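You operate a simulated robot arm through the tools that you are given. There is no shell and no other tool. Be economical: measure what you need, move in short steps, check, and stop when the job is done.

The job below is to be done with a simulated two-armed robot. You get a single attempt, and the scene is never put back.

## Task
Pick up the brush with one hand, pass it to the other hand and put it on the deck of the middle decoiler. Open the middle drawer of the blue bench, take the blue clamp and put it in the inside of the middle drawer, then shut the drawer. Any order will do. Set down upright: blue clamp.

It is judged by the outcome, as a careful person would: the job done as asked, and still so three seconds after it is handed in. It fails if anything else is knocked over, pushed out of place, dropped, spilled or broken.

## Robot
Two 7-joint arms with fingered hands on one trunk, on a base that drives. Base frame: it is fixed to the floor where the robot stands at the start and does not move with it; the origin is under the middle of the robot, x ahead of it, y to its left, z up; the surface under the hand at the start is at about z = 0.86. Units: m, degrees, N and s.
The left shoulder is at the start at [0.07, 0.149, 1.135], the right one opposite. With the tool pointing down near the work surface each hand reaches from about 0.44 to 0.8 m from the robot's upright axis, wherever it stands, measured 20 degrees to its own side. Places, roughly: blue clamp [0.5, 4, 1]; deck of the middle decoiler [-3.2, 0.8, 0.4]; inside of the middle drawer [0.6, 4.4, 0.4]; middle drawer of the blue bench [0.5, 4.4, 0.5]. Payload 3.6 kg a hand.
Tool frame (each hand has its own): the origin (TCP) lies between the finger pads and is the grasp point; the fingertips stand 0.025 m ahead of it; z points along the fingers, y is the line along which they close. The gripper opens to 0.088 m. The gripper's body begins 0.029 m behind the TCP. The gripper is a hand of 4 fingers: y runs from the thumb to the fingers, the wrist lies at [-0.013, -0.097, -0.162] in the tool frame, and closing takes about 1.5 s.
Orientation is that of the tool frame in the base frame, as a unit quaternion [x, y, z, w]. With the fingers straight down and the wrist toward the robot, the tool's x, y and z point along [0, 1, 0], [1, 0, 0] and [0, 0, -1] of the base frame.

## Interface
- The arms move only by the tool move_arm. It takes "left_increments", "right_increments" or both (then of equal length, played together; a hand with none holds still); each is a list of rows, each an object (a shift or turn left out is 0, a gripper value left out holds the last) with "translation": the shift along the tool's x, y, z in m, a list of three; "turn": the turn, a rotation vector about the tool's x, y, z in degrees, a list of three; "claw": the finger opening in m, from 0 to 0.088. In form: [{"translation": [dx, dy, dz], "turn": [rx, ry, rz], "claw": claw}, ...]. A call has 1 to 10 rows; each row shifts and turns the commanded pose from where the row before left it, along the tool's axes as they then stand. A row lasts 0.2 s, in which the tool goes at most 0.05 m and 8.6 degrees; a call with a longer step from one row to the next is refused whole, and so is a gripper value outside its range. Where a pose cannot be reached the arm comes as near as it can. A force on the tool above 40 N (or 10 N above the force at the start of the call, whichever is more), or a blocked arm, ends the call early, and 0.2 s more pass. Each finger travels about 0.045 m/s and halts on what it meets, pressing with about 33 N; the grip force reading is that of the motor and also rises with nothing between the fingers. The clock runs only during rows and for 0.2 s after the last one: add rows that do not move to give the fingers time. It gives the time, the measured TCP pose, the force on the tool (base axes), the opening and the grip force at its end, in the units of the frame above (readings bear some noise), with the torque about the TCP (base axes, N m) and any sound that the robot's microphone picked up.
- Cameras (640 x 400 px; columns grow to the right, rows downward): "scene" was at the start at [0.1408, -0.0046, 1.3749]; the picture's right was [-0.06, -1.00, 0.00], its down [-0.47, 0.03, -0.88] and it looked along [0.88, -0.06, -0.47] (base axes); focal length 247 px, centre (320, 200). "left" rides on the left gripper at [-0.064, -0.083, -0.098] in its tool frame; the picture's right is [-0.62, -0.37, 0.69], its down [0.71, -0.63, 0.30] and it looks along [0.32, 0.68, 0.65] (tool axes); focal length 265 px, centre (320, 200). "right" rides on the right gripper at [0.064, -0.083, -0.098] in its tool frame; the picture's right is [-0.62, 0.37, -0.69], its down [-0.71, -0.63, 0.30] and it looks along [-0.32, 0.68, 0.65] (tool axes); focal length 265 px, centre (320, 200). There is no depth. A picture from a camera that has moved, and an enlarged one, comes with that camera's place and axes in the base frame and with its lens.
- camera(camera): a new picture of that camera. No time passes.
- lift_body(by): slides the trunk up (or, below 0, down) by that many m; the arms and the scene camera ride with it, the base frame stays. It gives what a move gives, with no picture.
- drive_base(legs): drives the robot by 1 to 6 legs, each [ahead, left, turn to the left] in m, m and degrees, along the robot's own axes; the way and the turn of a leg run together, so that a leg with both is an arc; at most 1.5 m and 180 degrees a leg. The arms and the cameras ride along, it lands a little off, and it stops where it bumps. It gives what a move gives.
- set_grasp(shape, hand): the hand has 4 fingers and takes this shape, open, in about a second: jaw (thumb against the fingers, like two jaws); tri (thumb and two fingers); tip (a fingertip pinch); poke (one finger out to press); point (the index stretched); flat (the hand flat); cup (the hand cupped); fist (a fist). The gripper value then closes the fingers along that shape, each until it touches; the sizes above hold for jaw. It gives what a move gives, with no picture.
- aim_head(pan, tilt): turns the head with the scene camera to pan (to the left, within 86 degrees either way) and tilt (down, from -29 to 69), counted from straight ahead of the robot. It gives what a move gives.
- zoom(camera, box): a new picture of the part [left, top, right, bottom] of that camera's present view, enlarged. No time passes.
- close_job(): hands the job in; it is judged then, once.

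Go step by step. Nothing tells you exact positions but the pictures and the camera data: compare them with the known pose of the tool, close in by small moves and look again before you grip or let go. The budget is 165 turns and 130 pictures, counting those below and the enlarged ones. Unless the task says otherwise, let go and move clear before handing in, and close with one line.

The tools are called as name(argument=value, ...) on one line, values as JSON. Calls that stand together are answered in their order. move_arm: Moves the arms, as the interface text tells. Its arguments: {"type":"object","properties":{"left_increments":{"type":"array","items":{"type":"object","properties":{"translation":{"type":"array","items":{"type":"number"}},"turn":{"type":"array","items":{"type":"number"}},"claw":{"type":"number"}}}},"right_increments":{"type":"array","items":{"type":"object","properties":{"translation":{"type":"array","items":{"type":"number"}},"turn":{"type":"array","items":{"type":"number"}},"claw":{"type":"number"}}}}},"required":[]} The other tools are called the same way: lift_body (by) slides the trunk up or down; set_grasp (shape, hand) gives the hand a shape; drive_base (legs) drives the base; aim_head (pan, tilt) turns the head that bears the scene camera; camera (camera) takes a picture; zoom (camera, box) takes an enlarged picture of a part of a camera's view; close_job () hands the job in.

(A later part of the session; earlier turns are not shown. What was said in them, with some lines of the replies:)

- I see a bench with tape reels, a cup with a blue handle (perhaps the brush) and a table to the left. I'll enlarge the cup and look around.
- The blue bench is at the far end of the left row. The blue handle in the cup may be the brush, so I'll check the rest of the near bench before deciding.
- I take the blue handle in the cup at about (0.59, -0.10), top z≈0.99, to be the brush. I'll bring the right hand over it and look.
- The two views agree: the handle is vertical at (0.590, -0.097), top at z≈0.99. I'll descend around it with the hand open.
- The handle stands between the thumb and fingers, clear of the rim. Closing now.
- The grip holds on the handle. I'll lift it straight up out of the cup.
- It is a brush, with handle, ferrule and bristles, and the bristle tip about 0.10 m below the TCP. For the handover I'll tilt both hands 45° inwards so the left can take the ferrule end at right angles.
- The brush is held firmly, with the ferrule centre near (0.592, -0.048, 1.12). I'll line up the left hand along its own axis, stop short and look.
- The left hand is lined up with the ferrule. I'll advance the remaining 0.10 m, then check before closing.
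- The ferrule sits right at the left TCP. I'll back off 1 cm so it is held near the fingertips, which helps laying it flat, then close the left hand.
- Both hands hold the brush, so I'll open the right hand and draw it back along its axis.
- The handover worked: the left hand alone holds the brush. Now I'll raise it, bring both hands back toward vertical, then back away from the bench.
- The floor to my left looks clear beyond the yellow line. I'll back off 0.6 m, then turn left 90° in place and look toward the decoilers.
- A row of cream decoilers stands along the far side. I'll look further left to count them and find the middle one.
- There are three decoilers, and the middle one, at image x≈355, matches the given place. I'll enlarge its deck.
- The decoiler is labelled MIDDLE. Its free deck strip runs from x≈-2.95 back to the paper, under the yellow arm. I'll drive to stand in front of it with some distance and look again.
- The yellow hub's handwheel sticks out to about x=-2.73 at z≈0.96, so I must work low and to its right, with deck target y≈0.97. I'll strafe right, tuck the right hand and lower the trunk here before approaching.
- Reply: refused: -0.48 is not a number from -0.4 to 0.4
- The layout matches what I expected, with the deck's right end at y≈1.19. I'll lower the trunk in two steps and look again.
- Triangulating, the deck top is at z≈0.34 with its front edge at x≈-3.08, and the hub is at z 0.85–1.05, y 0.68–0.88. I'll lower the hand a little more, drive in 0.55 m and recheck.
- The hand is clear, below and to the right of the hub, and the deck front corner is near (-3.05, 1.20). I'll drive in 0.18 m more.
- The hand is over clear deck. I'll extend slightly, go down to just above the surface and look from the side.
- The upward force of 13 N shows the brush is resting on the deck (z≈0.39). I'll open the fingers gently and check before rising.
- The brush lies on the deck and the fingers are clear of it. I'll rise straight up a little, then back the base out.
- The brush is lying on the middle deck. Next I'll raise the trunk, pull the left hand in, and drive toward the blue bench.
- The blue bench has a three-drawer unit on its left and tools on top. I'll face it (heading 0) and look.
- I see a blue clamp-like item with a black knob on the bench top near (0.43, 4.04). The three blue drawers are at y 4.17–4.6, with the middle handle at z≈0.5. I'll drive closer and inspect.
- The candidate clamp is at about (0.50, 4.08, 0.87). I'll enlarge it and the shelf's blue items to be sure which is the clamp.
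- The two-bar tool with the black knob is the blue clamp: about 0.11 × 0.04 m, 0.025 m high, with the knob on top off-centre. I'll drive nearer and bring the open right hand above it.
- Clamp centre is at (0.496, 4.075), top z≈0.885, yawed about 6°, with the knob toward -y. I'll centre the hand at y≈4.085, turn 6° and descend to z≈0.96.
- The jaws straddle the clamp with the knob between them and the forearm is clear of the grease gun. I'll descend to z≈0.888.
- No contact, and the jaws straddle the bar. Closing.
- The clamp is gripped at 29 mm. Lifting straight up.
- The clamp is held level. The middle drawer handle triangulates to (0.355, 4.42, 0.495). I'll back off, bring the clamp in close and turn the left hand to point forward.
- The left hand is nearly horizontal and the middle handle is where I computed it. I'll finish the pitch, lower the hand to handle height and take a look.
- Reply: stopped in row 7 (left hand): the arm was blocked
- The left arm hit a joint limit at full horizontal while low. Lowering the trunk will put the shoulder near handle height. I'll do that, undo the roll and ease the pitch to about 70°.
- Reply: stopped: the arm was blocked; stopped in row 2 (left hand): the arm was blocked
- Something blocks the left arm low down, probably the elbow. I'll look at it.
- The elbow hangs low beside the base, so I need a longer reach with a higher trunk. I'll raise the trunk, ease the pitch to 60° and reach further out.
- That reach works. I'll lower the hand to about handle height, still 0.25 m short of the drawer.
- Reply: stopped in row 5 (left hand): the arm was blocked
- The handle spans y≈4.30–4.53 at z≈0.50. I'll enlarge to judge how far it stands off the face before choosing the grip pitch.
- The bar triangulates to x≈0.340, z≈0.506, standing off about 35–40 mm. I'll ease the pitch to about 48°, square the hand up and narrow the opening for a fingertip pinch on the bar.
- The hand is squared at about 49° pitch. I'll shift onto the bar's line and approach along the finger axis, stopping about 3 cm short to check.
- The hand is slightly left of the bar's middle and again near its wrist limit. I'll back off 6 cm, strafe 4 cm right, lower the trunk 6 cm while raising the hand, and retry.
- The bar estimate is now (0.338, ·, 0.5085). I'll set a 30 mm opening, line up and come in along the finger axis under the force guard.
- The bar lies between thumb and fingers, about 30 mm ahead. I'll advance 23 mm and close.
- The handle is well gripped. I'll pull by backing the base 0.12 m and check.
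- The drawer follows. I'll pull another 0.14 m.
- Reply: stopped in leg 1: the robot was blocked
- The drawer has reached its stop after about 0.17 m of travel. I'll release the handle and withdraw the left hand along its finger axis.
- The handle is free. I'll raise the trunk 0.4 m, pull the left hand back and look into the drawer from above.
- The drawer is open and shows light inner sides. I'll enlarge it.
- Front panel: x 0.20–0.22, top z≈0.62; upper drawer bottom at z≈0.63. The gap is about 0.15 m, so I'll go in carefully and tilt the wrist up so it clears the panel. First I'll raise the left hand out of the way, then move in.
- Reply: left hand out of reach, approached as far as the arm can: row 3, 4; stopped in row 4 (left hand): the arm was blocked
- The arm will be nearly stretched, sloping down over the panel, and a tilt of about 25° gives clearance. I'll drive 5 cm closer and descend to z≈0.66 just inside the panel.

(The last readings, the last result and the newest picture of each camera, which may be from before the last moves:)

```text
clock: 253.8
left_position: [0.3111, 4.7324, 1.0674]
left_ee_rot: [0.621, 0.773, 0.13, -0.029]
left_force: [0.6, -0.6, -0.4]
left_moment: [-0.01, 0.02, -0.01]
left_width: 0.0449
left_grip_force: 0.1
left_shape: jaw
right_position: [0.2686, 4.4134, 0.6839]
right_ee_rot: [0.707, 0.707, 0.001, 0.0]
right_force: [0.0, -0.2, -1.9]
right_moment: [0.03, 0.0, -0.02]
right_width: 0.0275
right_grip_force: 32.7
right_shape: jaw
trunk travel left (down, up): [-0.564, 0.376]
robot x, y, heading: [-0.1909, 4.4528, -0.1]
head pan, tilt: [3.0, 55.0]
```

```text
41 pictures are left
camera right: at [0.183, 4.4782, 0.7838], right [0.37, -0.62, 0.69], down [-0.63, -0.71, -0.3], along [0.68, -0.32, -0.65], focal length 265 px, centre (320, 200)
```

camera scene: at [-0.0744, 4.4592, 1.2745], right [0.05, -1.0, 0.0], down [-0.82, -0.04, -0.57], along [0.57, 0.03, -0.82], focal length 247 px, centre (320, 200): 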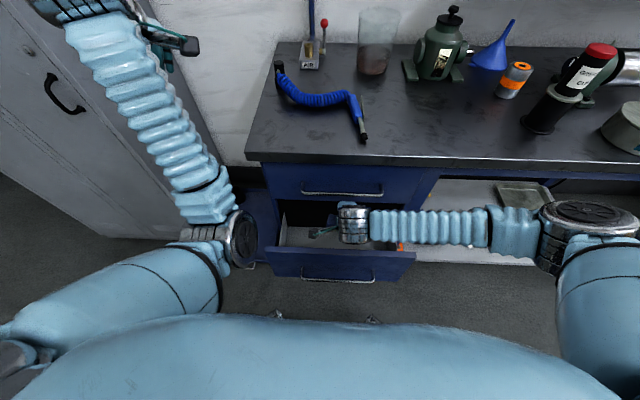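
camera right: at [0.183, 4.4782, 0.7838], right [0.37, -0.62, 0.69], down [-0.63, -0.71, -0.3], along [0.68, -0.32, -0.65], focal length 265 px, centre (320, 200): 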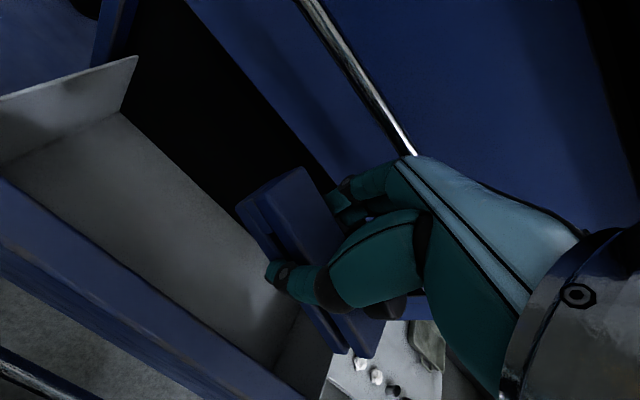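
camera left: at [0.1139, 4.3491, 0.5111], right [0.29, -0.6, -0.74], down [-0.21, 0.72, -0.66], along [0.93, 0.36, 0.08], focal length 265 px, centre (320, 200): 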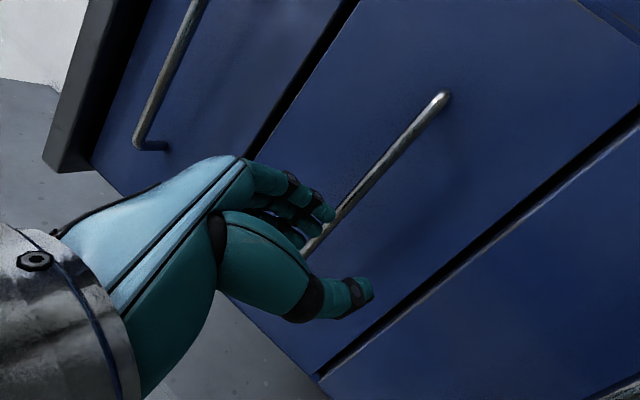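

The forearm lies sideways and level, which would brush the drawer's right side when low. I'll raise the trunk 0.25 m so the elbow sits well above the wrist, then descend again and recheck.

lift_body(by=0.25)

move_arm(right_increments=[{"translation": [0, 0, 0.04]}, {"translation": [0, 0, 0.04]}, {"translation": [0, 0, 0.04]}, {"translation": [0, 0, 0.04]}, {"translation": [0, 0, 0.04]}, {"translation": [0, 0, 0.04]}, {}])

camera(camera="scene")

```text
clock: 256.4
left_position: [0.3122, 4.7341, 1.3186]
left_ee_rot: [0.621, 0.772, 0.129, -0.028]
left_force: [-0.6, -0.7, -0.1]
left_moment: [-0.02, -0.01, 0.04]
left_width: 0.0445
left_grip_force: 0.0
left_shape: jaw
right_position: [0.2686, 4.4145, 0.9347]
right_ee_rot: [0.708, 0.707, -0.001, 0.0]
right_force: [0.1, 0.3, -1.3]
right_moment: [0.03, -0.02, 0.0]
right_width: 0.0276
right_grip_force: 33.0
right_shape: jaw
trunk travel left (down, up): [-0.814, 0.126]
robot x, y, heading: [-0.197, 4.4578, 0.1]
head pan, tilt: [3.0, 55.0]
```

```text
clock: 258.0
left_position: [0.3109, 4.7328, 1.3187]
left_ee_rot: [0.62, 0.773, 0.131, -0.029]
left_force: [-0.3, -0.5, -0.6]
left_moment: [0.01, 0.0, -0.02]
left_width: 0.0448
left_grip_force: 0.0
left_shape: jaw
right_position: [0.2668, 4.4136, 0.6949]
right_ee_rot: [0.708, 0.707, 0.0, 0.0]
right_force: [0.8, 0.1, -1.7]
right_moment: [0.05, -0.04, -0.03]
right_width: 0.0275
right_grip_force: 32.9
right_shape: jaw
trunk travel left (down, up): [-0.814, 0.126]
robot x, y, heading: [-0.1953, 4.4548, -0.1]
head pan, tilt: [3.0, 55.0]
```

```text
40 pictures are left
camera scene: at [-0.0746, 4.459, 1.5246], right [0.05, -1.0, 0.0], down [-0.82, -0.04, -0.57], along [0.57, 0.03, -0.82], focal length 247 px, centre (320, 200)
```

scene: 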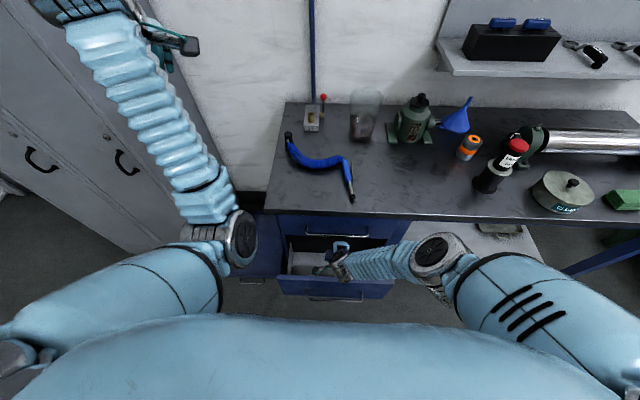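

The forearm now comes down steeply from above. I'll enlarge to check clearances around the wrist and panel.

zoom(camera="scene", box=[260, 205, 420, 315])

camera(camera="right")

```text
3.64 times, centred on (340, 260) of scene
camera zoom: at [-0.0746, 4.459, 1.5246], right [0.05, -1.0, 0.0], down [-0.82, -0.04, -0.57], along [0.57, 0.03, -0.82], focal length 900 px, centre (247, -18)
```

zoom: 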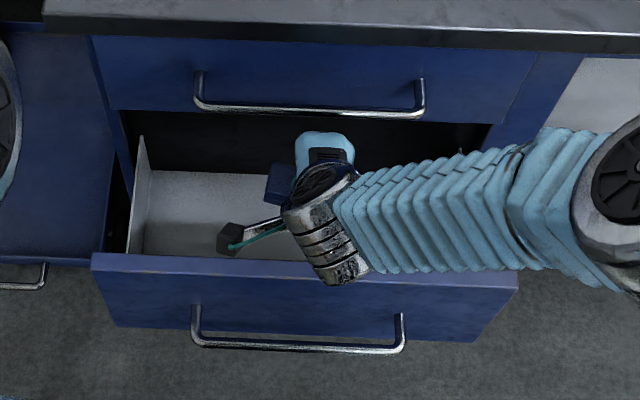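

```text
38 pictures are left
camera right: at [0.1827, 4.4786, 0.7949], right [0.37, -0.62, 0.69], down [-0.63, -0.71, -0.3], along [0.68, -0.32, -0.65], focal length 265 px, centre (320, 200)
```

right: 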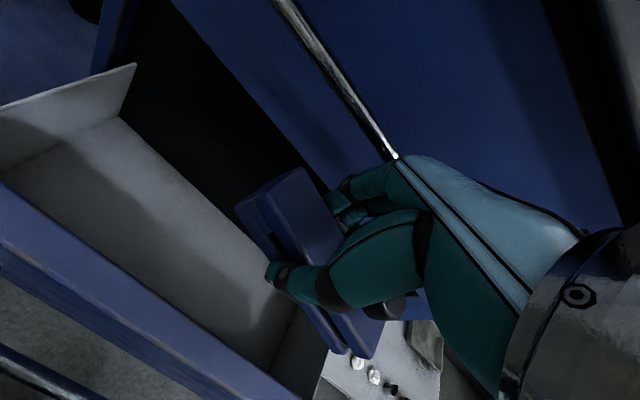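

Clear on all sides. I'll descend to z≈0.58 at x≈0.27, then start tilting the wrist up while moving forward and down.

move_arm(right_increments=[{"translation": [0, 0.004, 0.03]}, {"translation": [0, 0, 0.03]}, {"translation": [0, 0, 0.03]}, {"translation": [0, 0, 0.025]}, {"translation": [0, 0.015, 0.02], "turn": [7, 0, 0]}, {}])

zoom(camera="scene", box=[260, 205, 420, 315])

camera(camera="right")

```text
clock: 259.4
left_position: [0.3118, 4.7317, 1.3181]
left_ee_rot: [0.621, 0.773, 0.13, -0.03]
left_force: [-0.3, 0.3, -0.8]
left_moment: [0.0, -0.01, -0.01]
left_width: 0.0445
left_grip_force: 0.1
left_shape: jaw
right_position: [0.2611, 4.4045, 0.6661]
right_ee_rot: [0.705, 0.706, -0.045, -0.045]
right_force: [-0.5, 0.6, -1.7]
right_moment: [0.02, -0.01, 0.0]
right_width: 0.0272
right_grip_force: 32.6
right_shape: jaw
right hand out of reach, approached as far as the arm can: row 2, 3, 4, 5
trunk travel left (down, up): [-0.814, 0.126]
robot x, y, heading: [-0.1971, 4.4554, -0.3]
head pan, tilt: [3.0, 55.0]
```

```text
3.64 times, centred on (340, 260) of scene
camera zoom: at [-0.0734, 4.4582, 1.5244], right [0.05, -1.0, 0.0], down [-0.82, -0.04, -0.57], along [0.57, 0.03, -0.82], focal length 900 px, centre (247, -18)
```

zoom: 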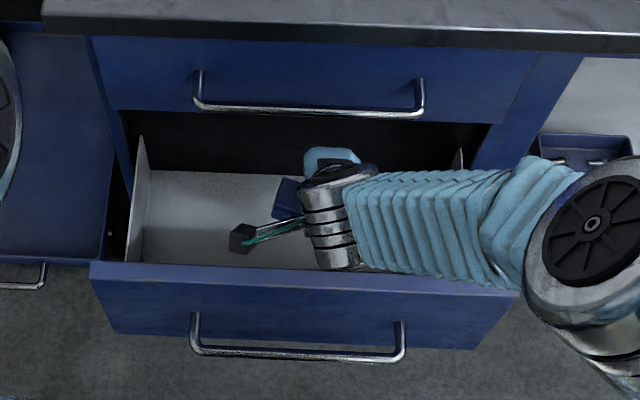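

```text
36 pictures are left
camera right: at [0.1884, 4.4685, 0.7765], right [0.45, -0.62, 0.64], down [-0.66, -0.72, -0.22], along [0.6, -0.32, -0.73], focal length 265 px, centre (320, 200)
```

right: 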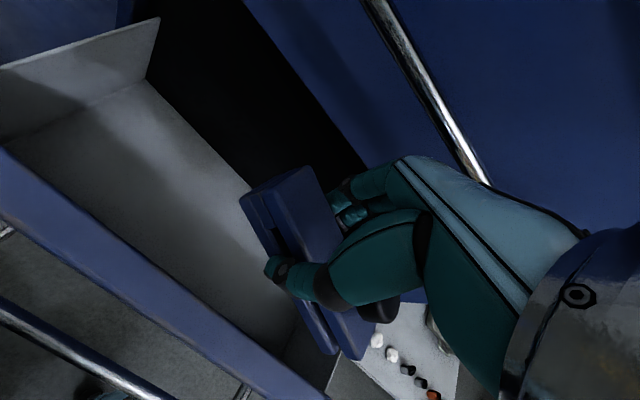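

The arm is at full stretch here. I'll resync by commanding it slightly up, then lower the whole trunk to descend with the forearm staying steep.

move_arm(right_increments=[{"translation": [0, 0, -0.03]}, {}])

```text
clock: 260.0
left_position: [0.3122, 4.7326, 1.3176]
left_ee_rot: [0.621, 0.772, 0.13, -0.03]
left_force: [0.5, 0.3, -0.1]
left_moment: [-0.01, 0.0, 0.0]
left_width: 0.0447
left_grip_force: 0.0
left_shape: jaw
right_position: [0.265, 4.4035, 0.6968]
right_ee_rot: [0.706, 0.706, -0.045, -0.043]
right_force: [-0.2, 0.1, -2.9]
right_moment: [0.03, -0.01, -0.03]
right_width: 0.0271
right_grip_force: 32.8
right_shape: jaw
trunk travel left (down, up): [-0.814, 0.126]
robot x, y, heading: [-0.1966, 4.4579, 0.1]
head pan, tilt: [3.0, 55.0]
```

Resynced. I'll lower the trunk 0.14 m (TCP z≈0.557), which should still keep the wrist and camera above the panel.

lift_body(by=-0.14)

zoom(camera="scene", box=[240, 190, 420, 320])

camera(camera="right")

```text
clock: 261.7
left_position: [0.3124, 4.7334, 1.1778]
left_ee_rot: [0.621, 0.773, 0.13, -0.027]
left_force: [0.1, 1.5, 0.1]
left_moment: [-0.01, 0.01, -0.02]
left_width: 0.0444
left_grip_force: 0.1
left_shape: jaw
right_position: [0.2649, 4.4048, 0.5573]
right_ee_rot: [0.706, 0.706, -0.044, -0.043]
right_force: [0.2, 0.0, -1.5]
right_moment: [0.0, -0.01, 0.0]
right_width: 0.0276
right_grip_force: 32.5
right_shape: jaw
trunk travel left (down, up): [-0.674, 0.266]
robot x, y, heading: [-0.1985, 4.4546, -0.0]
head pan, tilt: [3.0, 55.0]
```

```text
3.08 times, centred on (330, 255) of scene
camera zoom: at [-0.0741, 4.4592, 1.3845], right [0.05, -1.0, 0.0], down [-0.82, -0.04, -0.57], along [0.57, 0.03, -0.82], focal length 761 px, centre (289, 31)
```

zoom: 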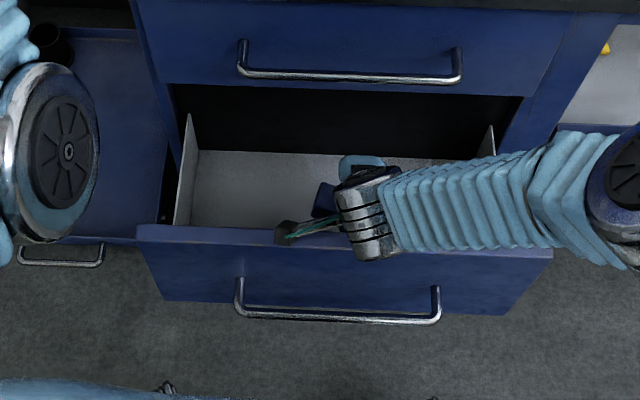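

```text
34 pictures are left
camera right: at [0.1928, 4.4686, 0.6664], right [0.45, -0.62, 0.64], down [-0.66, -0.71, -0.22], along [0.6, -0.33, -0.73], focal length 265 px, centre (320, 200)
```

right: 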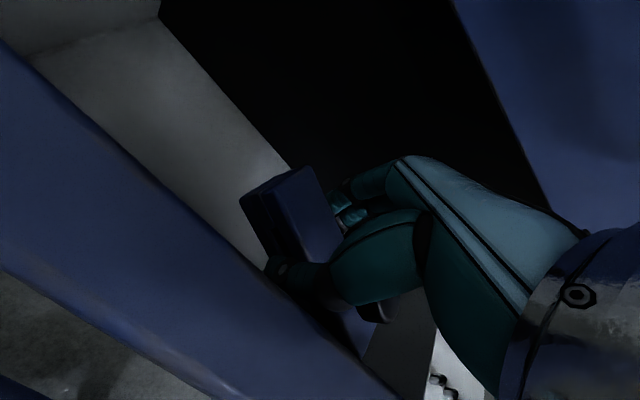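

Still clear. I'll tilt 10° more while moving 35 mm forward and slightly down.

move_arm(right_increments=[{"translation": [0, 0.0125, 0.003], "turn": [3.4, 0, 0]}, {"translation": [0, 0.0125, 0.003], "turn": [3.4, 0, 0]}, {"translation": [0, 0.0125, 0.002], "turn": [3.4, 0, 0]}, {}])

zoom(camera="scene", box=[240, 190, 420, 320])

```text
clock: 262.7
left_position: [0.3126, 4.7332, 1.177]
left_ee_rot: [0.621, 0.773, 0.13, -0.028]
left_force: [-0.3, -0.3, -0.2]
left_moment: [0.02, -0.01, 0.02]
left_width: 0.0446
left_grip_force: 0.0
left_shape: jaw
right_position: [0.2944, 4.3994, 0.5587]
right_ee_rot: [0.699, 0.699, -0.106, -0.107]
right_force: [-0.6, -0.1, -2.9]
right_moment: [0.01, 0.01, 0.01]
right_width: 0.027
right_grip_force: 33.1
right_shape: jaw
right hand out of reach, approached as far as the arm can: row 3
trunk travel left (down, up): [-0.674, 0.266]
robot x, y, heading: [-0.195, 4.4556, -0.1]
head pan, tilt: [3.0, 55.0]
```

```text
3.08 times, centred on (330, 255) of scene
camera zoom: at [-0.0742, 4.4597, 1.3845], right [0.05, -1.0, 0.0], down [-0.82, -0.04, -0.57], along [0.57, 0.03, -0.82], focal length 761 px, centre (289, 31)
```

zoom: 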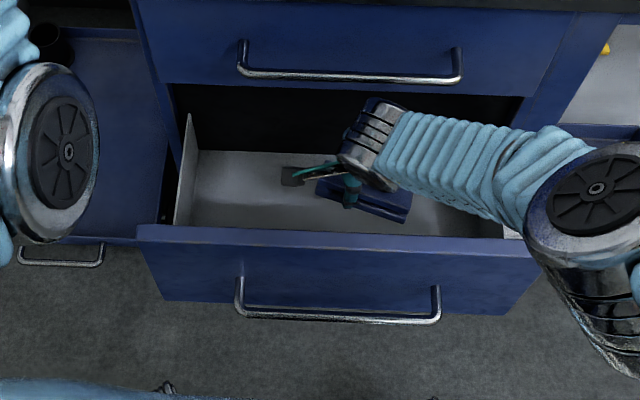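

The hand now sits inside the opening, clear of the panel. I'll lower the trunk another 0.07 m.

lift_body(by=-0.07)

zoom(camera="scene", box=[240, 190, 420, 320])

camera(camera="right")

```text
clock: 263.7
left_position: [0.3123, 4.7327, 1.1081]
left_ee_rot: [0.621, 0.773, 0.13, -0.028]
left_force: [0.7, 0.0, 0.5]
left_moment: [0.0, -0.02, 0.01]
left_width: 0.0445
left_grip_force: 0.1
left_shape: jaw
right_position: [0.2942, 4.4, 0.4883]
right_ee_rot: [0.699, 0.699, -0.106, -0.105]
right_force: [0.3, 0.7, -2.9]
right_moment: [0.04, -0.02, -0.01]
right_width: 0.0273
right_grip_force: 32.8
right_shape: jaw
trunk travel left (down, up): [-0.604, 0.336]
robot x, y, heading: [-0.1981, 4.4547, 0.1]
head pan, tilt: [3.0, 55.0]
```

```text
3.08 times, centred on (330, 255) of scene
camera zoom: at [-0.0746, 4.4596, 1.3145], right [0.05, -1.0, 0.0], down [-0.82, -0.04, -0.57], along [0.57, 0.03, -0.82], focal length 761 px, centre (289, 31)
```

zoom: 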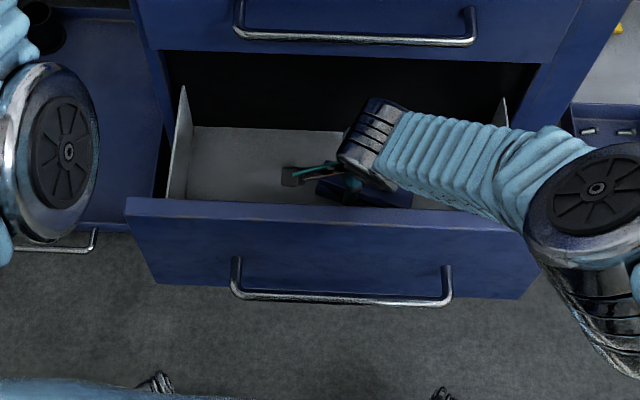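

```text
31 pictures are left
camera right: at [0.2427, 4.4647, 0.609], right [0.56, -0.62, 0.55], down [-0.69, -0.71, -0.1], along [0.46, -0.33, -0.83], focal length 265 px, centre (320, 200)
```

right: 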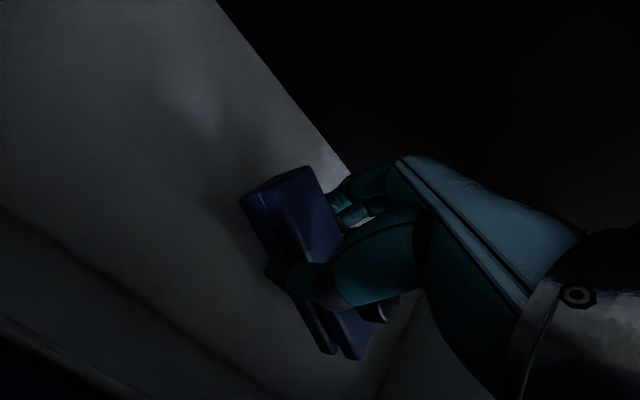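

Close to the drawer floor now. I'll lower the trunk by 2.5 cm, then feel for contact with small arm steps.

lift_body(by=-0.025)

move_arm(right_increments=[{"translation": [0, 0.006, 0.001]}, {}])

```text
clock: 264.4
left_position: [0.3125, 4.7323, 1.0846]
left_ee_rot: [0.622, 0.772, 0.129, -0.029]
left_force: [0.5, 0.1, -0.8]
left_moment: [0.01, -0.01, 0.0]
left_width: 0.0445
left_grip_force: 0.0
left_shape: jaw
right_position: [0.2935, 4.3992, 0.4647]
right_ee_rot: [0.699, 0.699, -0.107, -0.105]
right_force: [-0.8, -0.6, -2.0]
right_moment: [0.0, -0.05, -0.01]
right_width: 0.0273
right_grip_force: 32.9
right_shape: jaw
trunk travel left (down, up): [-0.579, 0.361]
robot x, y, heading: [-0.1928, 4.4509, -0.1]
head pan, tilt: [3.0, 55.0]
```

```text
clock: 265.1
left_position: [0.3104, 4.7322, 1.0839]
left_ee_rot: [0.621, 0.773, 0.13, -0.028]
left_force: [0.0, 0.8, 0.5]
left_moment: [-0.03, -0.02, 0.02]
left_width: 0.0448
left_grip_force: 0.0
left_shape: jaw
right_position: [0.2967, 4.3968, 0.462]
right_ee_rot: [0.7, 0.699, -0.106, -0.106]
right_force: [-0.5, -0.4, -1.2]
right_moment: [0.01, -0.01, 0.03]
right_width: 0.0274
right_grip_force: 32.6
right_shape: jaw
right hand out of reach, approached as far as the arm can: row 1
trunk travel left (down, up): [-0.579, 0.361]
robot x, y, heading: [-0.1977, 4.4541, -0.0]
head pan, tilt: [3.0, 55.0]
```

No contact yet. Continuing down in small trunk steps and watching the force.

lift_body(by=-0.012)

lift_body(by=-0.006)

```text
clock: 265.6
left_position: [0.3118, 4.733, 1.0708]
left_ee_rot: [0.621, 0.773, 0.129, -0.029]
left_force: [-0.3, -0.4, -0.4]
left_moment: [-0.01, -0.03, 0.02]
left_width: 0.0448
left_grip_force: 0.0
left_shape: jaw
right_position: [0.2972, 4.3984, 0.45]
right_ee_rot: [0.699, 0.699, -0.106, -0.105]
right_force: [0.6, 0.6, -0.9]
right_moment: [-0.05, -0.01, 0.03]
right_width: 0.0273
right_grip_force: 33.1
right_shape: jaw
trunk travel left (down, up): [-0.567, 0.373]
robot x, y, heading: [-0.1972, 4.4569, 0.2]
head pan, tilt: [3.0, 55.0]
```

```text
clock: 266.2
left_position: [0.3088, 4.7332, 1.0671]
left_ee_rot: [0.621, 0.772, 0.131, -0.028]
left_force: [-0.2, -0.7, 0.5]
left_moment: [-0.02, -0.01, 0.02]
left_width: 0.0446
left_grip_force: 0.1
left_shape: jaw
right_position: [0.299, 4.3979, 0.4468]
right_ee_rot: [0.7, 0.699, -0.103, -0.103]
right_force: [0.8, 0.3, 22.6]
right_moment: [0.03, -0.27, 0.03]
right_width: 0.0283
right_grip_force: 33.1
right_shape: jaw
trunk travel left (down, up): [-0.561, 0.379]
robot x, y, heading: [-0.196, 4.4593, -0.0]
head pan, tilt: [3.0, 55.0]
```

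Contact at 22 N: the clamp's far edge rests on the drawer floor with a 17° tilt. I'll ease up slightly and open slowly so it settles flat.

lift_body(by=0.003)

move_arm(right_increments=[{"claw": 0.032}, {"claw": 0.036}, {"claw": 0.04}, {"claw": 0.045}, {"claw": 0.05}, {"claw": 0.055}, {"claw": 0.06}, {}])

camera(camera="right")

```text
clock: 266.7
left_position: [0.3098, 4.7331, 1.0696]
left_ee_rot: [0.621, 0.772, 0.131, -0.029]
left_force: [0.2, -0.9, -0.3]
left_moment: [-0.02, -0.01, 0.03]
left_width: 0.0448
left_grip_force: 0.1
left_shape: jaw
right_position: [0.2956, 4.3979, 0.4483]
right_ee_rot: [0.699, 0.7, -0.106, -0.104]
right_force: [0.8, 0.1, 11.5]
right_moment: [0.0, -0.11, 0.08]
right_width: 0.0284
right_grip_force: 33.6
right_shape: jaw
trunk travel left (down, up): [-0.564, 0.376]
robot x, y, heading: [-0.1953, 4.4557, -0.1]
head pan, tilt: [3.0, 55.0]
```

```text
clock: 268.5
left_position: [0.3088, 4.733, 1.0702]
left_ee_rot: [0.621, 0.772, 0.13, -0.029]
left_force: [0.1, 0.7, -0.6]
left_moment: [0.0, 0.0, -0.02]
left_width: 0.0445
left_grip_force: 0.0
left_shape: jaw
right_position: [0.2973, 4.3969, 0.4501]
right_ee_rot: [0.7, 0.699, -0.105, -0.104]
right_force: [-3.2, -1.5, 18.9]
right_moment: [-0.03, -0.26, -0.01]
right_width: 0.0525
right_grip_force: 0.1
right_shape: jaw
trunk travel left (down, up): [-0.564, 0.376]
robot x, y, heading: [-0.1949, 4.4537, 0.1]
head pan, tilt: [3.0, 55.0]
```

```text
30 pictures are left
camera right: at [0.2453, 4.4623, 0.5688], right [0.55, -0.62, 0.56], down [-0.69, -0.71, -0.11], along [0.46, -0.33, -0.82], focal length 265 px, centre (320, 200)
```

right: 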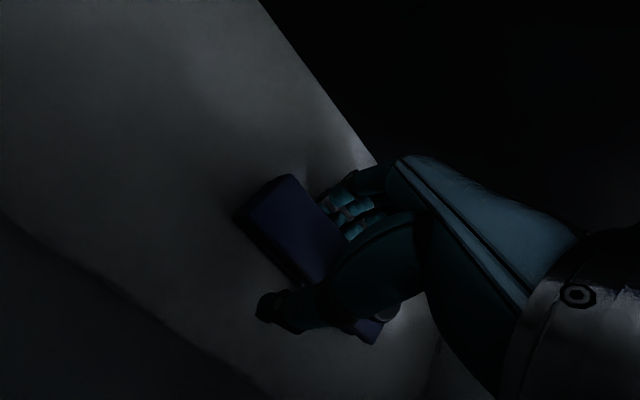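

The clamp seems flat, but the fingertips press the floor as they open. I'll raise the trunk 1 cm and check.

lift_body(by=0.01)

move_arm(right_increments=[{"claw": 0.065}, {}, {}])

zoom(camera="right", box=[180, 120, 460, 380])

```text
clock: 269.1
left_position: [0.3106, 4.7323, 1.078]
left_ee_rot: [0.621, 0.772, 0.129, -0.028]
left_force: [0.3, 0.3, -0.4]
left_moment: [-0.01, -0.02, -0.01]
left_width: 0.0448
left_grip_force: 0.1
left_shape: jaw
right_position: [0.2962, 4.3976, 0.4568]
right_ee_rot: [0.699, 0.699, -0.108, -0.107]
right_force: [-0.3, 0.1, 0.2]
right_moment: [0.02, -0.01, -0.01]
right_width: 0.0596
right_grip_force: 0.0
right_shape: jaw
trunk travel left (down, up): [-0.574, 0.366]
robot x, y, heading: [-0.194, 4.4558, -0.2]
head pan, tilt: [3.0, 55.0]
```

```text
clock: 269.9
left_position: [0.3109, 4.7326, 1.0777]
left_ee_rot: [0.621, 0.773, 0.129, -0.028]
left_force: [0.4, -0.4, 0.9]
left_moment: [0.01, -0.03, -0.01]
left_width: 0.0447
left_grip_force: 0.0
left_shape: jaw
right_position: [0.2974, 4.3982, 0.4571]
right_ee_rot: [0.699, 0.699, -0.107, -0.106]
right_force: [0.7, -0.4, 0.7]
right_moment: [-0.01, -0.01, -0.03]
right_width: 0.0647
right_grip_force: 0.1
right_shape: jaw
trunk travel left (down, up): [-0.574, 0.366]
robot x, y, heading: [-0.1963, 4.4545, -0.3]
head pan, tilt: [3.0, 55.0]
```

```text
1.54 times, centred on (320, 250) of right
camera zoom: at [0.2454, 4.4623, 0.5766], right [0.56, -0.62, 0.55], down [-0.69, -0.71, -0.1], along [0.46, -0.33, -0.83], focal length 408 px, centre (320, 123)
```

zoom: 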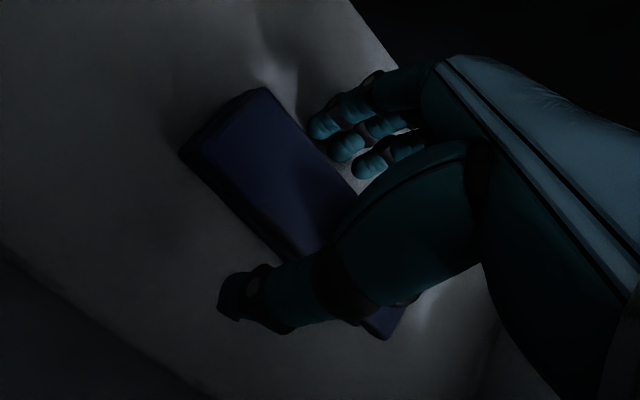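

The fingers are clear of the clamp. I'll retrace: raise the trunk 0.10 m, then move back and untilt, then raise further.

lift_body(by=0.03)

lift_body(by=0.07)

camera(camera="right")

```text
clock: 270.6
left_position: [0.3125, 4.733, 1.1078]
left_ee_rot: [0.621, 0.773, 0.13, -0.028]
left_force: [0.2, -0.8, 1.1]
left_moment: [0.0, 0.0, -0.01]
left_width: 0.0446
left_grip_force: 0.0
left_shape: jaw
right_position: [0.2983, 4.399, 0.4867]
right_ee_rot: [0.699, 0.699, -0.107, -0.106]
right_force: [-0.5, 0.8, -0.1]
right_moment: [0.01, 0.02, 0.04]
right_width: 0.0648
right_grip_force: 0.1
right_shape: jaw
trunk travel left (down, up): [-0.604, 0.336]
robot x, y, heading: [-0.1966, 4.4535, 0.1]
head pan, tilt: [3.0, 55.0]
```

```text
clock: 271.7
left_position: [0.3118, 4.7331, 1.1775]
left_ee_rot: [0.621, 0.772, 0.129, -0.028]
left_force: [0.0, -1.3, -1.0]
left_moment: [-0.01, 0.0, 0.01]
left_width: 0.0448
left_grip_force: 0.1
left_shape: jaw
right_position: [0.2967, 4.3972, 0.5585]
right_ee_rot: [0.699, 0.699, -0.107, -0.104]
right_force: [0.6, -0.5, -0.1]
right_moment: [0.01, 0.02, 0.0]
right_width: 0.0646
right_grip_force: 0.1
right_shape: jaw
trunk travel left (down, up): [-0.674, 0.266]
robot x, y, heading: [-0.199, 4.4547, -0.0]
head pan, tilt: [3.0, 55.0]
```

```text
28 pictures are left
camera right: at [0.2454, 4.4623, 0.6766], right [0.56, -0.62, 0.55], down [-0.69, -0.71, -0.1], along [0.46, -0.33, -0.83], focal length 265 px, centre (320, 200)
```

right: 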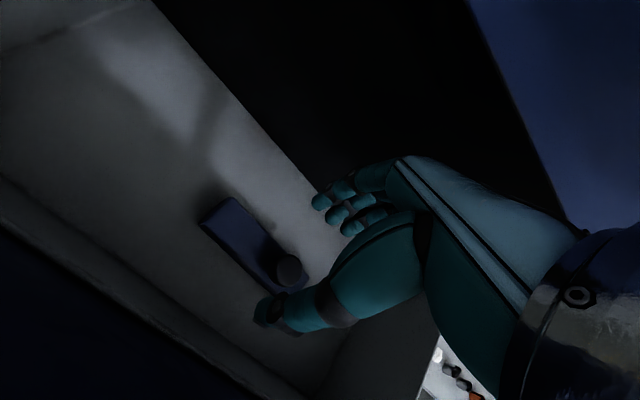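

The clamp stands flat in the drawer with its knob up. Now I'll untilt and move back the way I came, then raise the trunk out.

move_arm(right_increments=[{"translation": [0, -0.0125, -0.004], "turn": [-3.4, 0, 0]}, {"translation": [0, -0.0125, -0.004], "turn": [-3.4, 0, 0]}, {"translation": [0, -0.008, -0.003], "turn": [-3.4, 0, 0]}, {"translation": [0, 0, -0.03]}, {"translation": [0, 0, -0.03]}, {"translation": [0, 0, -0.03]}, {}])

lift_body(by=0.2)

camera(camera="scene")

```text
clock: 273.3
left_position: [0.3114, 4.732, 1.1785]
left_ee_rot: [0.621, 0.773, 0.129, -0.029]
left_force: [1.1, 0.1, 0.6]
left_moment: [-0.01, -0.01, 0.03]
left_width: 0.0447
left_grip_force: 0.1
left_shape: jaw
right_position: [0.2786, 4.3963, 0.6652]
right_ee_rot: [0.706, 0.705, -0.043, -0.042]
right_force: [0.4, -0.1, -0.8]
right_moment: [-0.02, 0.01, -0.02]
right_width: 0.0648
right_grip_force: 0.1
right_shape: jaw
trunk travel left (down, up): [-0.674, 0.266]
robot x, y, heading: [-0.1961, 4.4552, -0.2]
head pan, tilt: [3.0, 55.0]
```

```text
clock: 275.5
left_position: [0.3113, 4.7337, 1.3774]
left_ee_rot: [0.622, 0.772, 0.13, -0.028]
left_force: [0.2, 0.3, 0.1]
left_moment: [0.02, -0.02, -0.01]
left_width: 0.0446
left_grip_force: 0.0
left_shape: jaw
right_position: [0.2779, 4.3969, 0.864]
right_ee_rot: [0.706, 0.706, -0.043, -0.043]
right_force: [-1.3, -0.3, 0.5]
right_moment: [-0.01, 0.0, 0.01]
right_width: 0.065
right_grip_force: 0.1
right_shape: jaw
trunk travel left (down, up): [-0.874, 0.066]
robot x, y, heading: [-0.1951, 4.4521, 0.2]
head pan, tilt: [3.0, 55.0]
```

```text
27 pictures are left
camera scene: at [-0.0752, 4.4595, 1.5845], right [0.05, -1.0, 0.0], down [-0.82, -0.04, -0.57], along [0.57, 0.03, -0.82], focal length 247 px, centre (320, 200)
```

scene: 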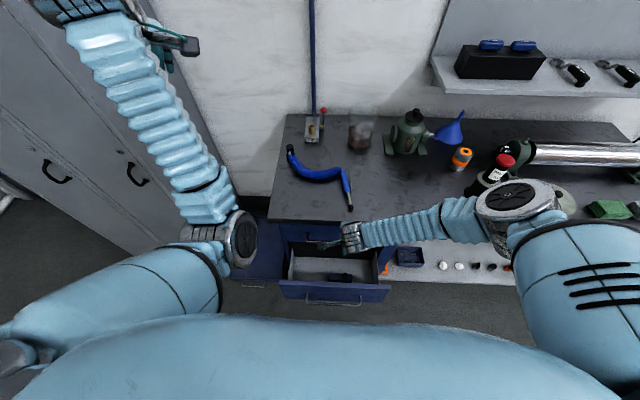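

The hand is out, so next I close the drawer. I'll back off, raise the right hand out of the way and re-pose the left hand at 45° forward pitch to push the drawer front.

drive_base(legs=[[-0.55, -0.15, 0]])

move_arm(right_increments=[{"translation": [-0.015, -0.008, -0.045]}, {"translation": [-0.015, -0.008, -0.045]}, {"translation": [-0.015, -0.008, -0.045]}, {"translation": [-0.015, -0.008, -0.045]}, {"translation": [-0.015, -0.008, -0.045]}, {"translation": [-0.015, -0.008, -0.045]}, {"translation": [-0.015, 0, -0.045]}, {"translation": [-0.015, 0, -0.045]}, {"translation": [-0.015, 0, -0.045]}, {}], left_increments=[{"turn": [-7.28, -3.38, 1.32]}, {"turn": [-7.28, -3.38, 1.32]}, {"turn": [-7.28, -3.38, 1.32]}, {"turn": [-7.28, -3.38, 1.32]}, {"turn": [-7.28, -3.38, 1.32]}, {"claw": 0.01}, {}, {}, {}, {}])

aim_head(pan=5, tilt=40)

camera(camera="scene")

```text
clock: 283.1
left_position: [-0.2449, 4.5863, 1.3781]
left_ee_rot: [0.62, 0.773, 0.128, -0.028]
left_force: [-0.1, 0.7, 0.1]
left_moment: [-0.01, 0.02, -0.02]
left_width: 0.0447
left_grip_force: 0.1
left_shape: jaw
right_position: [-0.2764, 4.2503, 0.8642]
right_ee_rot: [0.706, 0.706, -0.045, -0.042]
right_force: [-0.2, -0.2, 0.5]
right_moment: [-0.02, -0.02, 0.01]
right_width: 0.065
right_grip_force: 0.0
right_shape: jaw
trunk travel left (down, up): [-0.874, 0.066]
robot x, y, heading: [-0.7542, 4.3078, -0.2]
head pan, tilt: [3.0, 55.0]
```

```text
clock: 285.3
left_position: [-0.2478, 4.604, 1.3925]
left_ee_rot: [0.646, 0.653, 0.308, 0.245]
left_force: [0.3, 1.4, -0.2]
left_moment: [0.02, -0.02, 0.01]
left_width: 0.0104
left_grip_force: 0.0
left_shape: jaw
right_position: [-0.2749, 4.1162, 1.2738]
right_ee_rot: [0.705, 0.706, -0.044, -0.043]
right_force: [-0.1, 0.6, 0.2]
right_moment: [-0.02, 0.03, -0.01]
right_width: 0.0647
right_grip_force: 0.2
right_shape: jaw
trunk travel left (down, up): [-0.874, 0.066]
robot x, y, heading: [-0.7557, 4.3066, 0.1]
head pan, tilt: [3.0, 55.0]
```

```text
clock: 286.0
left_position: [-0.2488, 4.604, 1.3922]
left_ee_rot: [0.647, 0.654, 0.309, 0.244]
left_force: [0.2, 0.2, -0.6]
left_moment: [-0.03, 0.0, 0.01]
left_width: 0.0103
left_grip_force: 0.0
left_shape: jaw
right_position: [-0.2755, 4.1155, 1.273]
right_ee_rot: [0.705, 0.707, -0.044, -0.043]
right_force: [-0.4, 0.5, 0.0]
right_moment: [-0.02, 0.03, -0.01]
right_width: 0.0646
right_grip_force: 0.1
right_shape: jaw
trunk travel left (down, up): [-0.874, 0.066]
robot x, y, heading: [-0.7544, 4.3055, -0.2]
head pan, tilt: [5.0, 40.0]
```

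```text
26 pictures are left
camera scene: at [-0.6192, 4.3147, 1.6051], right [0.09, -1.0, 0.0], down [-0.64, -0.06, -0.77], along [0.76, 0.07, -0.64], focal length 247 px, centre (320, 200)
```

scene: 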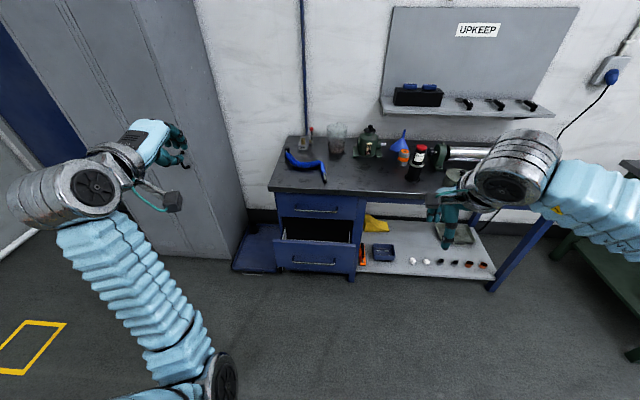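

The arms are clear. I'll lower the trunk 0.7 m in two steps and move the left hand toward pushing height.

lift_body(by=-0.4)

lift_body(by=-0.27)

move_arm(left_increments=[{"translation": [-0.03, 0.02, 0.02]}, {"translation": [-0.03, 0.02, 0.02]}, {"translation": [-0.03, 0.02, 0.02]}, {"translation": [-0.03, 0.02, 0.03]}, {"translation": [-0.02, 0, 0.04]}, {"translation": [-0.02, 0, 0.04]}, {"translation": [0, 0, 0.04]}, {"translation": [0, 0, 0.03]}, {}])

camera(camera="scene")

```text
clock: 289.9
left_position: [-0.2488, 4.6027, 0.9867]
left_ee_rot: [0.651, 0.653, 0.305, 0.239]
left_force: [-0.4, 0.5, -0.8]
left_moment: [-0.01, 0.02, 0.02]
left_width: 0.0103
left_grip_force: 0.0
left_shape: jaw
right_position: [-0.276, 4.1161, 0.8722]
right_ee_rot: [0.706, 0.706, -0.043, -0.043]
right_force: [-0.2, -0.2, -0.5]
right_moment: [-0.03, -0.01, 0.01]
right_width: 0.0648
right_grip_force: 0.1
right_shape: jaw
trunk travel left (down, up): [-0.474, 0.466]
robot x, y, heading: [-0.7528, 4.3076, -0.1]
head pan, tilt: [5.0, 40.0]
```

```text
clock: 292.6
left_position: [-0.248, 4.6018, 0.7159]
left_ee_rot: [0.651, 0.654, 0.304, 0.238]
left_force: [0.3, -0.6, -0.2]
left_moment: [0.0, -0.02, 0.0]
left_width: 0.0102
left_grip_force: 0.0
left_shape: jaw
right_position: [-0.2753, 4.1155, 0.6031]
right_ee_rot: [0.706, 0.706, -0.043, -0.043]
right_force: [0.3, -1.2, 0.9]
right_moment: [0.01, -0.02, -0.01]
right_width: 0.0646
right_grip_force: 0.1
right_shape: jaw
trunk travel left (down, up): [-0.204, 0.736]
robot x, y, heading: [-0.7516, 4.3049, -0.1]
head pan, tilt: [5.0, 40.0]
```

```text
clock: 294.6
left_position: [-0.0178, 4.4348, 0.5939]
left_ee_rot: [0.653, 0.654, 0.277, 0.264]
left_force: [-0.6, 0.6, 0.8]
left_moment: [0.02, 0.01, 0.01]
left_width: 0.0103
left_grip_force: 0.0
left_shape: jaw
right_position: [-0.274, 4.1168, 0.6034]
right_ee_rot: [0.706, 0.706, -0.044, -0.042]
right_force: [0.1, 0.2, -0.7]
right_moment: [0.0, -0.02, 0.03]
right_width: 0.0649
right_grip_force: 0.1
right_shape: jaw
trunk travel left (down, up): [-0.204, 0.736]
robot x, y, heading: [-0.7482, 4.3073, 0.1]
head pan, tilt: [5.0, 40.0]
```

```text
25 pictures are left
camera scene: at [-0.6195, 4.3148, 0.9352], right [0.09, -1.0, 0.0], down [-0.64, -0.06, -0.77], along [0.76, 0.07, -0.64], focal length 247 px, centre (320, 200)
```

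scene: 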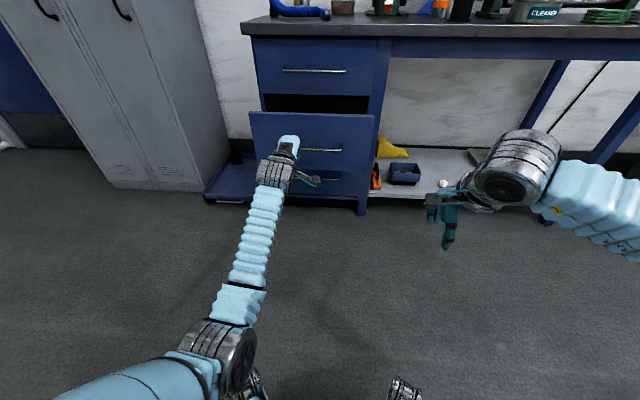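

The left hand faces the drawer front. I'll drop it 2 cm, drive to just short of the panel and check.

move_arm(left_increments=[{"translation": [0, -0.014, 0.012], "claw": 0.0}, {}])

drive_base(legs=[[0.14, 0, 0]])

camera(camera="left")

zoom(camera="scene", box=[220, 70, 420, 220])

```text
clock: 295.2
left_position: [-0.0175, 4.4402, 0.5858]
left_ee_rot: [0.646, 0.656, 0.284, 0.269]
left_force: [1.3, 0.6, 0.5]
left_moment: [0.0, 0.03, 0.02]
left_width: 0.0
left_grip_force: 33.0
left_shape: jaw
right_position: [-0.2747, 4.1162, 0.604]
right_ee_rot: [0.705, 0.706, -0.044, -0.043]
right_force: [-0.1, 0.3, -0.8]
right_moment: [-0.02, -0.02, 0.04]
right_width: 0.0647
right_grip_force: 0.1
right_shape: jaw
trunk travel left (down, up): [-0.204, 0.736]
robot x, y, heading: [-0.7517, 4.3091, -0.3]
head pan, tilt: [5.0, 40.0]
```

```text
clock: 297.6
left_position: [0.122, 4.4414, 0.5867]
left_ee_rot: [0.646, 0.655, 0.284, 0.268]
left_force: [-0.4, -0.4, -0.1]
left_moment: [-0.02, -0.03, 0.0]
left_width: 0.0
left_grip_force: 32.6
left_shape: jaw
right_position: [-0.1372, 4.1164, 0.6028]
right_ee_rot: [0.706, 0.706, -0.044, -0.043]
right_force: [0.1, 0.3, 0.2]
right_moment: [-0.01, 0.01, -0.01]
right_width: 0.0651
right_grip_force: 0.1
right_shape: jaw
trunk travel left (down, up): [-0.204, 0.736]
robot x, y, heading: [-0.6143, 4.3054, -0.1]
head pan, tilt: [5.0, 40.0]
```

```text
24 pictures are left
camera left: at [-0.0042, 4.3748, 0.5937], right [0.26, -0.6, -0.76], down [-0.23, 0.72, -0.65], along [0.94, 0.34, 0.04], focal length 265 px, centre (320, 200)
```

left: 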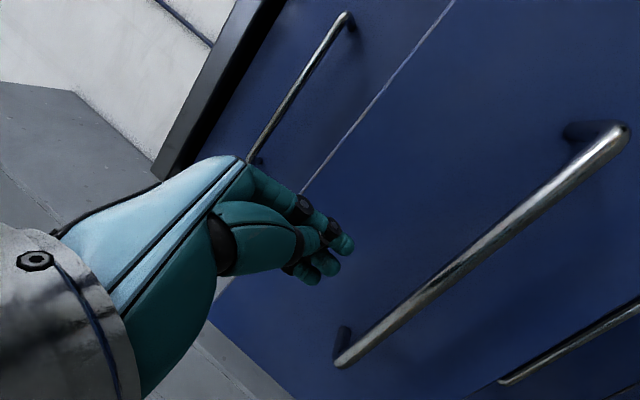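

```text
2.67 times, centred on (320, 145) of scene
camera zoom: at [-0.478, 4.3147, 0.9352], right [0.09, -1.0, 0.0], down [-0.64, -0.06, -0.77], along [0.76, 0.07, -0.64], focal length 660 px, centre (320, 347)
```

zoom: 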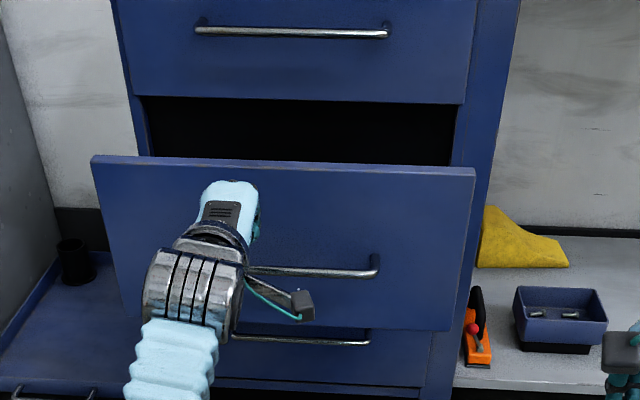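

The fingertips are above the handle and below the panel's top edge. I'll shift 3 cm right toward centre and push by driving forward.

drive_base(legs=[[0.02, -0.035, 0], [0.12, 0, 0]])

camera(camera="scene")

```text
clock: 300.5
left_position: [0.2607, 4.4086, 0.5888]
left_ee_rot: [0.645, 0.656, 0.287, 0.268]
left_force: [-0.5, 0.4, -0.5]
left_moment: [0.0, 0.02, 0.02]
left_width: 0.0
left_grip_force: 33.2
left_shape: jaw
right_position: [0.001, 4.0819, 0.6038]
right_ee_rot: [0.706, 0.706, -0.044, -0.043]
right_force: [0.2, 0.7, 0.9]
right_moment: [0.02, 0.01, -0.02]
right_width: 0.0647
right_grip_force: 0.0
right_shape: jaw
trunk travel left (down, up): [-0.204, 0.736]
robot x, y, heading: [-0.4757, 4.2691, -0.2]
head pan, tilt: [5.0, 40.0]
```

```text
22 pictures are left
camera scene: at [-0.3374, 4.2797, 0.9353], right [0.09, -1.0, 0.0], down [-0.64, -0.06, -0.77], along [0.76, 0.07, -0.64], focal length 247 px, centre (320, 200)
```

scene: 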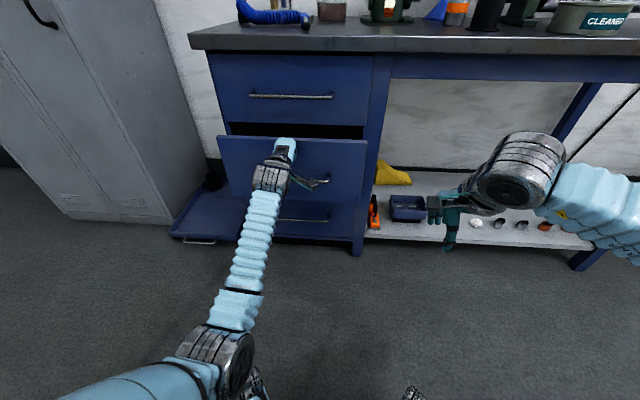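

The drawer is closing. I'll push on another 7 cm, then finish gently.

drive_base(legs=[[0.07, 0, 0]])

zoom(camera="scene", box=[180, 30, 420, 240])

```text
clock: 302.1
left_position: [0.3286, 4.4106, 0.5889]
left_ee_rot: [0.644, 0.656, 0.289, 0.268]
left_force: [0.2, 0.1, 0.2]
left_moment: [-0.04, 0.0, 0.04]
left_width: 0.0
left_grip_force: 33.2
left_shape: jaw
right_position: [0.07, 4.0818, 0.603]
right_ee_rot: [0.705, 0.706, -0.044, -0.043]
right_force: [0.5, 0.2, 1.9]
right_moment: [0.0, -0.01, 0.0]
right_width: 0.0647
right_grip_force: 0.1
right_shape: jaw
trunk travel left (down, up): [-0.204, 0.736]
robot x, y, heading: [-0.3991, 4.2722, -0.2]
head pan, tilt: [5.0, 40.0]
```

```text
1.90 times, centred on (300, 135) of scene
camera zoom: at [-0.2643, 4.2796, 0.9352], right [0.09, -1.0, 0.0], down [-0.64, -0.06, -0.77], along [0.76, 0.07, -0.64], focal length 471 px, centre (358, 324)
```

zoom: 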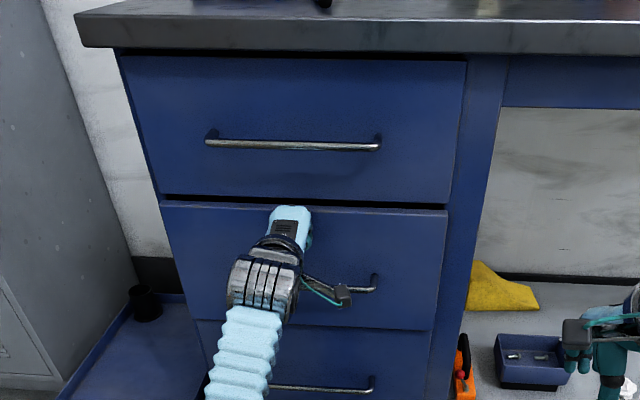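

It is nearly flush. A last small push until it stops.

drive_base(legs=[[0.03, 0, 0]])

zoom(camera="scene", box=[180, 30, 420, 240])

```text
clock: 303.1
left_position: [0.3496, 4.4116, 0.5899]
left_ee_rot: [0.645, 0.655, 0.288, 0.268]
left_force: [-14.5, -1.7, -2.0]
left_moment: [0.0, 0.09, 0.01]
left_width: 0.0
left_grip_force: 33.1
left_shape: jaw
right_position: [0.0907, 4.0814, 0.6033]
right_ee_rot: [0.707, 0.705, -0.043, -0.042]
right_force: [0.2, 0.2, 0.2]
right_moment: [-0.02, 0.02, 0.02]
right_width: 0.0652
right_grip_force: 0.1
right_shape: jaw
trunk travel left (down, up): [-0.204, 0.736]
robot x, y, heading: [-0.3828, 4.2726, 0.0]
head pan, tilt: [5.0, 40.0]
stopped in leg 1: the force on the tool passed its limit at 55 N (the readings are from after the stop); the commanded pose is now the measured one
```

```text
1.90 times, centred on (300, 135) of scene
camera zoom: at [-0.2478, 4.2797, 0.9354], right [0.09, -1.0, 0.0], down [-0.64, -0.06, -0.77], along [0.76, 0.07, -0.64], focal length 471 px, centre (358, 324)
```

zoom: 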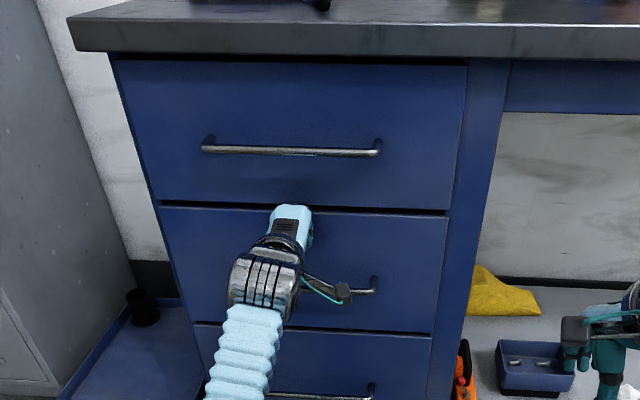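

The drawer hit its closed stop and its front is flush with the others. I'll back away straight and verify.

drive_base(legs=[[-0.4, 0, 0]])

lift_body(by=0.4)

aim_head(pan=5, tilt=28)

camera(camera="scene")

zoom(camera="scene", box=[240, 100, 440, 320])

```text
clock: 308.7
left_position: [-0.0473, 4.4093, 0.5916]
left_ee_rot: [0.645, 0.655, 0.288, 0.268]
left_force: [0.0, 0.3, 0.0]
left_moment: [0.01, -0.03, 0.0]
left_width: 0.0001
left_grip_force: 33.7
left_shape: jaw
right_position: [-0.3079, 4.0814, 0.6026]
right_ee_rot: [0.707, 0.705, -0.045, -0.044]
right_force: [-1.2, 0.4, 0.1]
right_moment: [0.0, 0.02, 0.01]
right_width: 0.0649
right_grip_force: 0.0
right_shape: jaw
trunk travel left (down, up): [-0.204, 0.736]
robot x, y, heading: [-0.7797, 4.2732, 0.0]
head pan, tilt: [5.0, 40.0]
```

```text
clock: 312.5
left_position: [-0.0483, 4.4092, 0.9909]
left_ee_rot: [0.645, 0.655, 0.288, 0.269]
left_force: [1.0, -0.2, 0.2]
left_moment: [0.0, 0.01, -0.05]
left_width: 0.0
left_grip_force: 33.2
left_shape: jaw
right_position: [-0.3076, 4.0808, 1.0031]
right_ee_rot: [0.706, 0.705, -0.045, -0.043]
right_force: [0.1, 0.5, -0.6]
right_moment: [0.01, 0.03, 0.0]
right_width: 0.0646
right_grip_force: 0.0
right_shape: jaw
trunk travel left (down, up): [-0.604, 0.336]
robot x, y, heading: [-0.7773, 4.2711, 0.1]
head pan, tilt: [5.0, 40.0]
```

```text
clock: 313.3
left_position: [-0.0489, 4.409, 0.9912]
left_ee_rot: [0.645, 0.655, 0.288, 0.268]
left_force: [0.9, -0.7, -1.2]
left_moment: [0.0, -0.02, -0.03]
left_width: 0.0
left_grip_force: 32.7
left_shape: jaw
right_position: [-0.3079, 4.0815, 1.0015]
right_ee_rot: [0.707, 0.705, -0.044, -0.043]
right_force: [-0.4, 0.2, -0.4]
right_moment: [-0.01, 0.0, 0.03]
right_width: 0.0645
right_grip_force: 0.1
right_shape: jaw
trunk travel left (down, up): [-0.604, 0.336]
robot x, y, heading: [-0.7786, 4.2682, -0.3]
head pan, tilt: [5.0, 28.0]
```

```text
19 pictures are left
camera scene: at [-0.64, 4.2804, 1.3537], right [0.08, -1.0, 0.0], down [-0.47, -0.04, -0.88], along [0.88, 0.07, -0.47], focal length 247 px, centre (320, 200)
```

scene: 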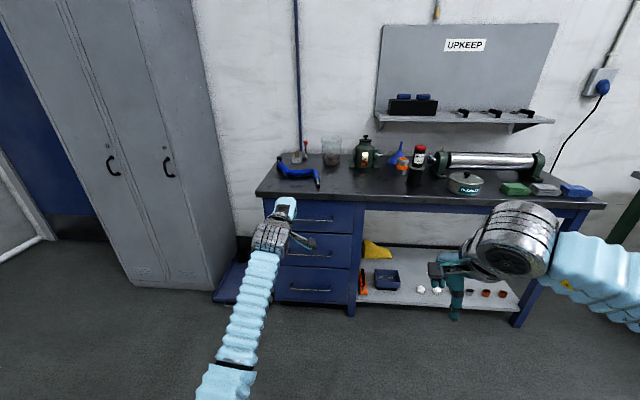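

```text
1.82 times, centred on (340, 210) of scene
camera zoom: at [-0.64, 4.2804, 1.3537], right [0.08, -1.0, 0.0], down [-0.47, -0.04, -0.88], along [0.88, 0.07, -0.47], focal length 450 px, centre (284, 182)
```

zoom: 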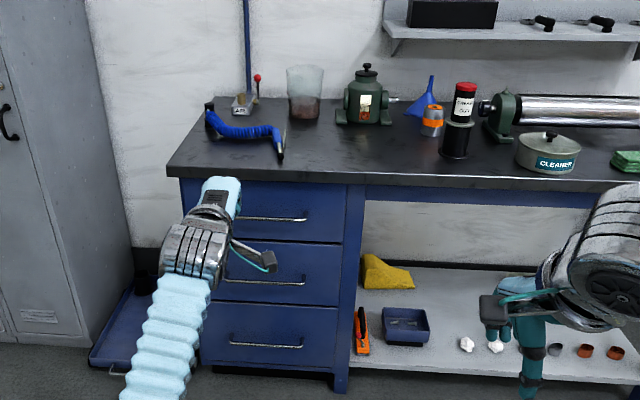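

The drawer is shut flush with the clamp standing inside, the bench items are undisturbed, and the brush lay on the middle deck when I left it. Handing in.

close_job()

```text
The job is handed in.
```

The job is handed in: I passed the brush from the right hand to the left and laid it on the middle decoiler's deck. The blue clamp stands upright in the middle drawer, and the drawer is shut.
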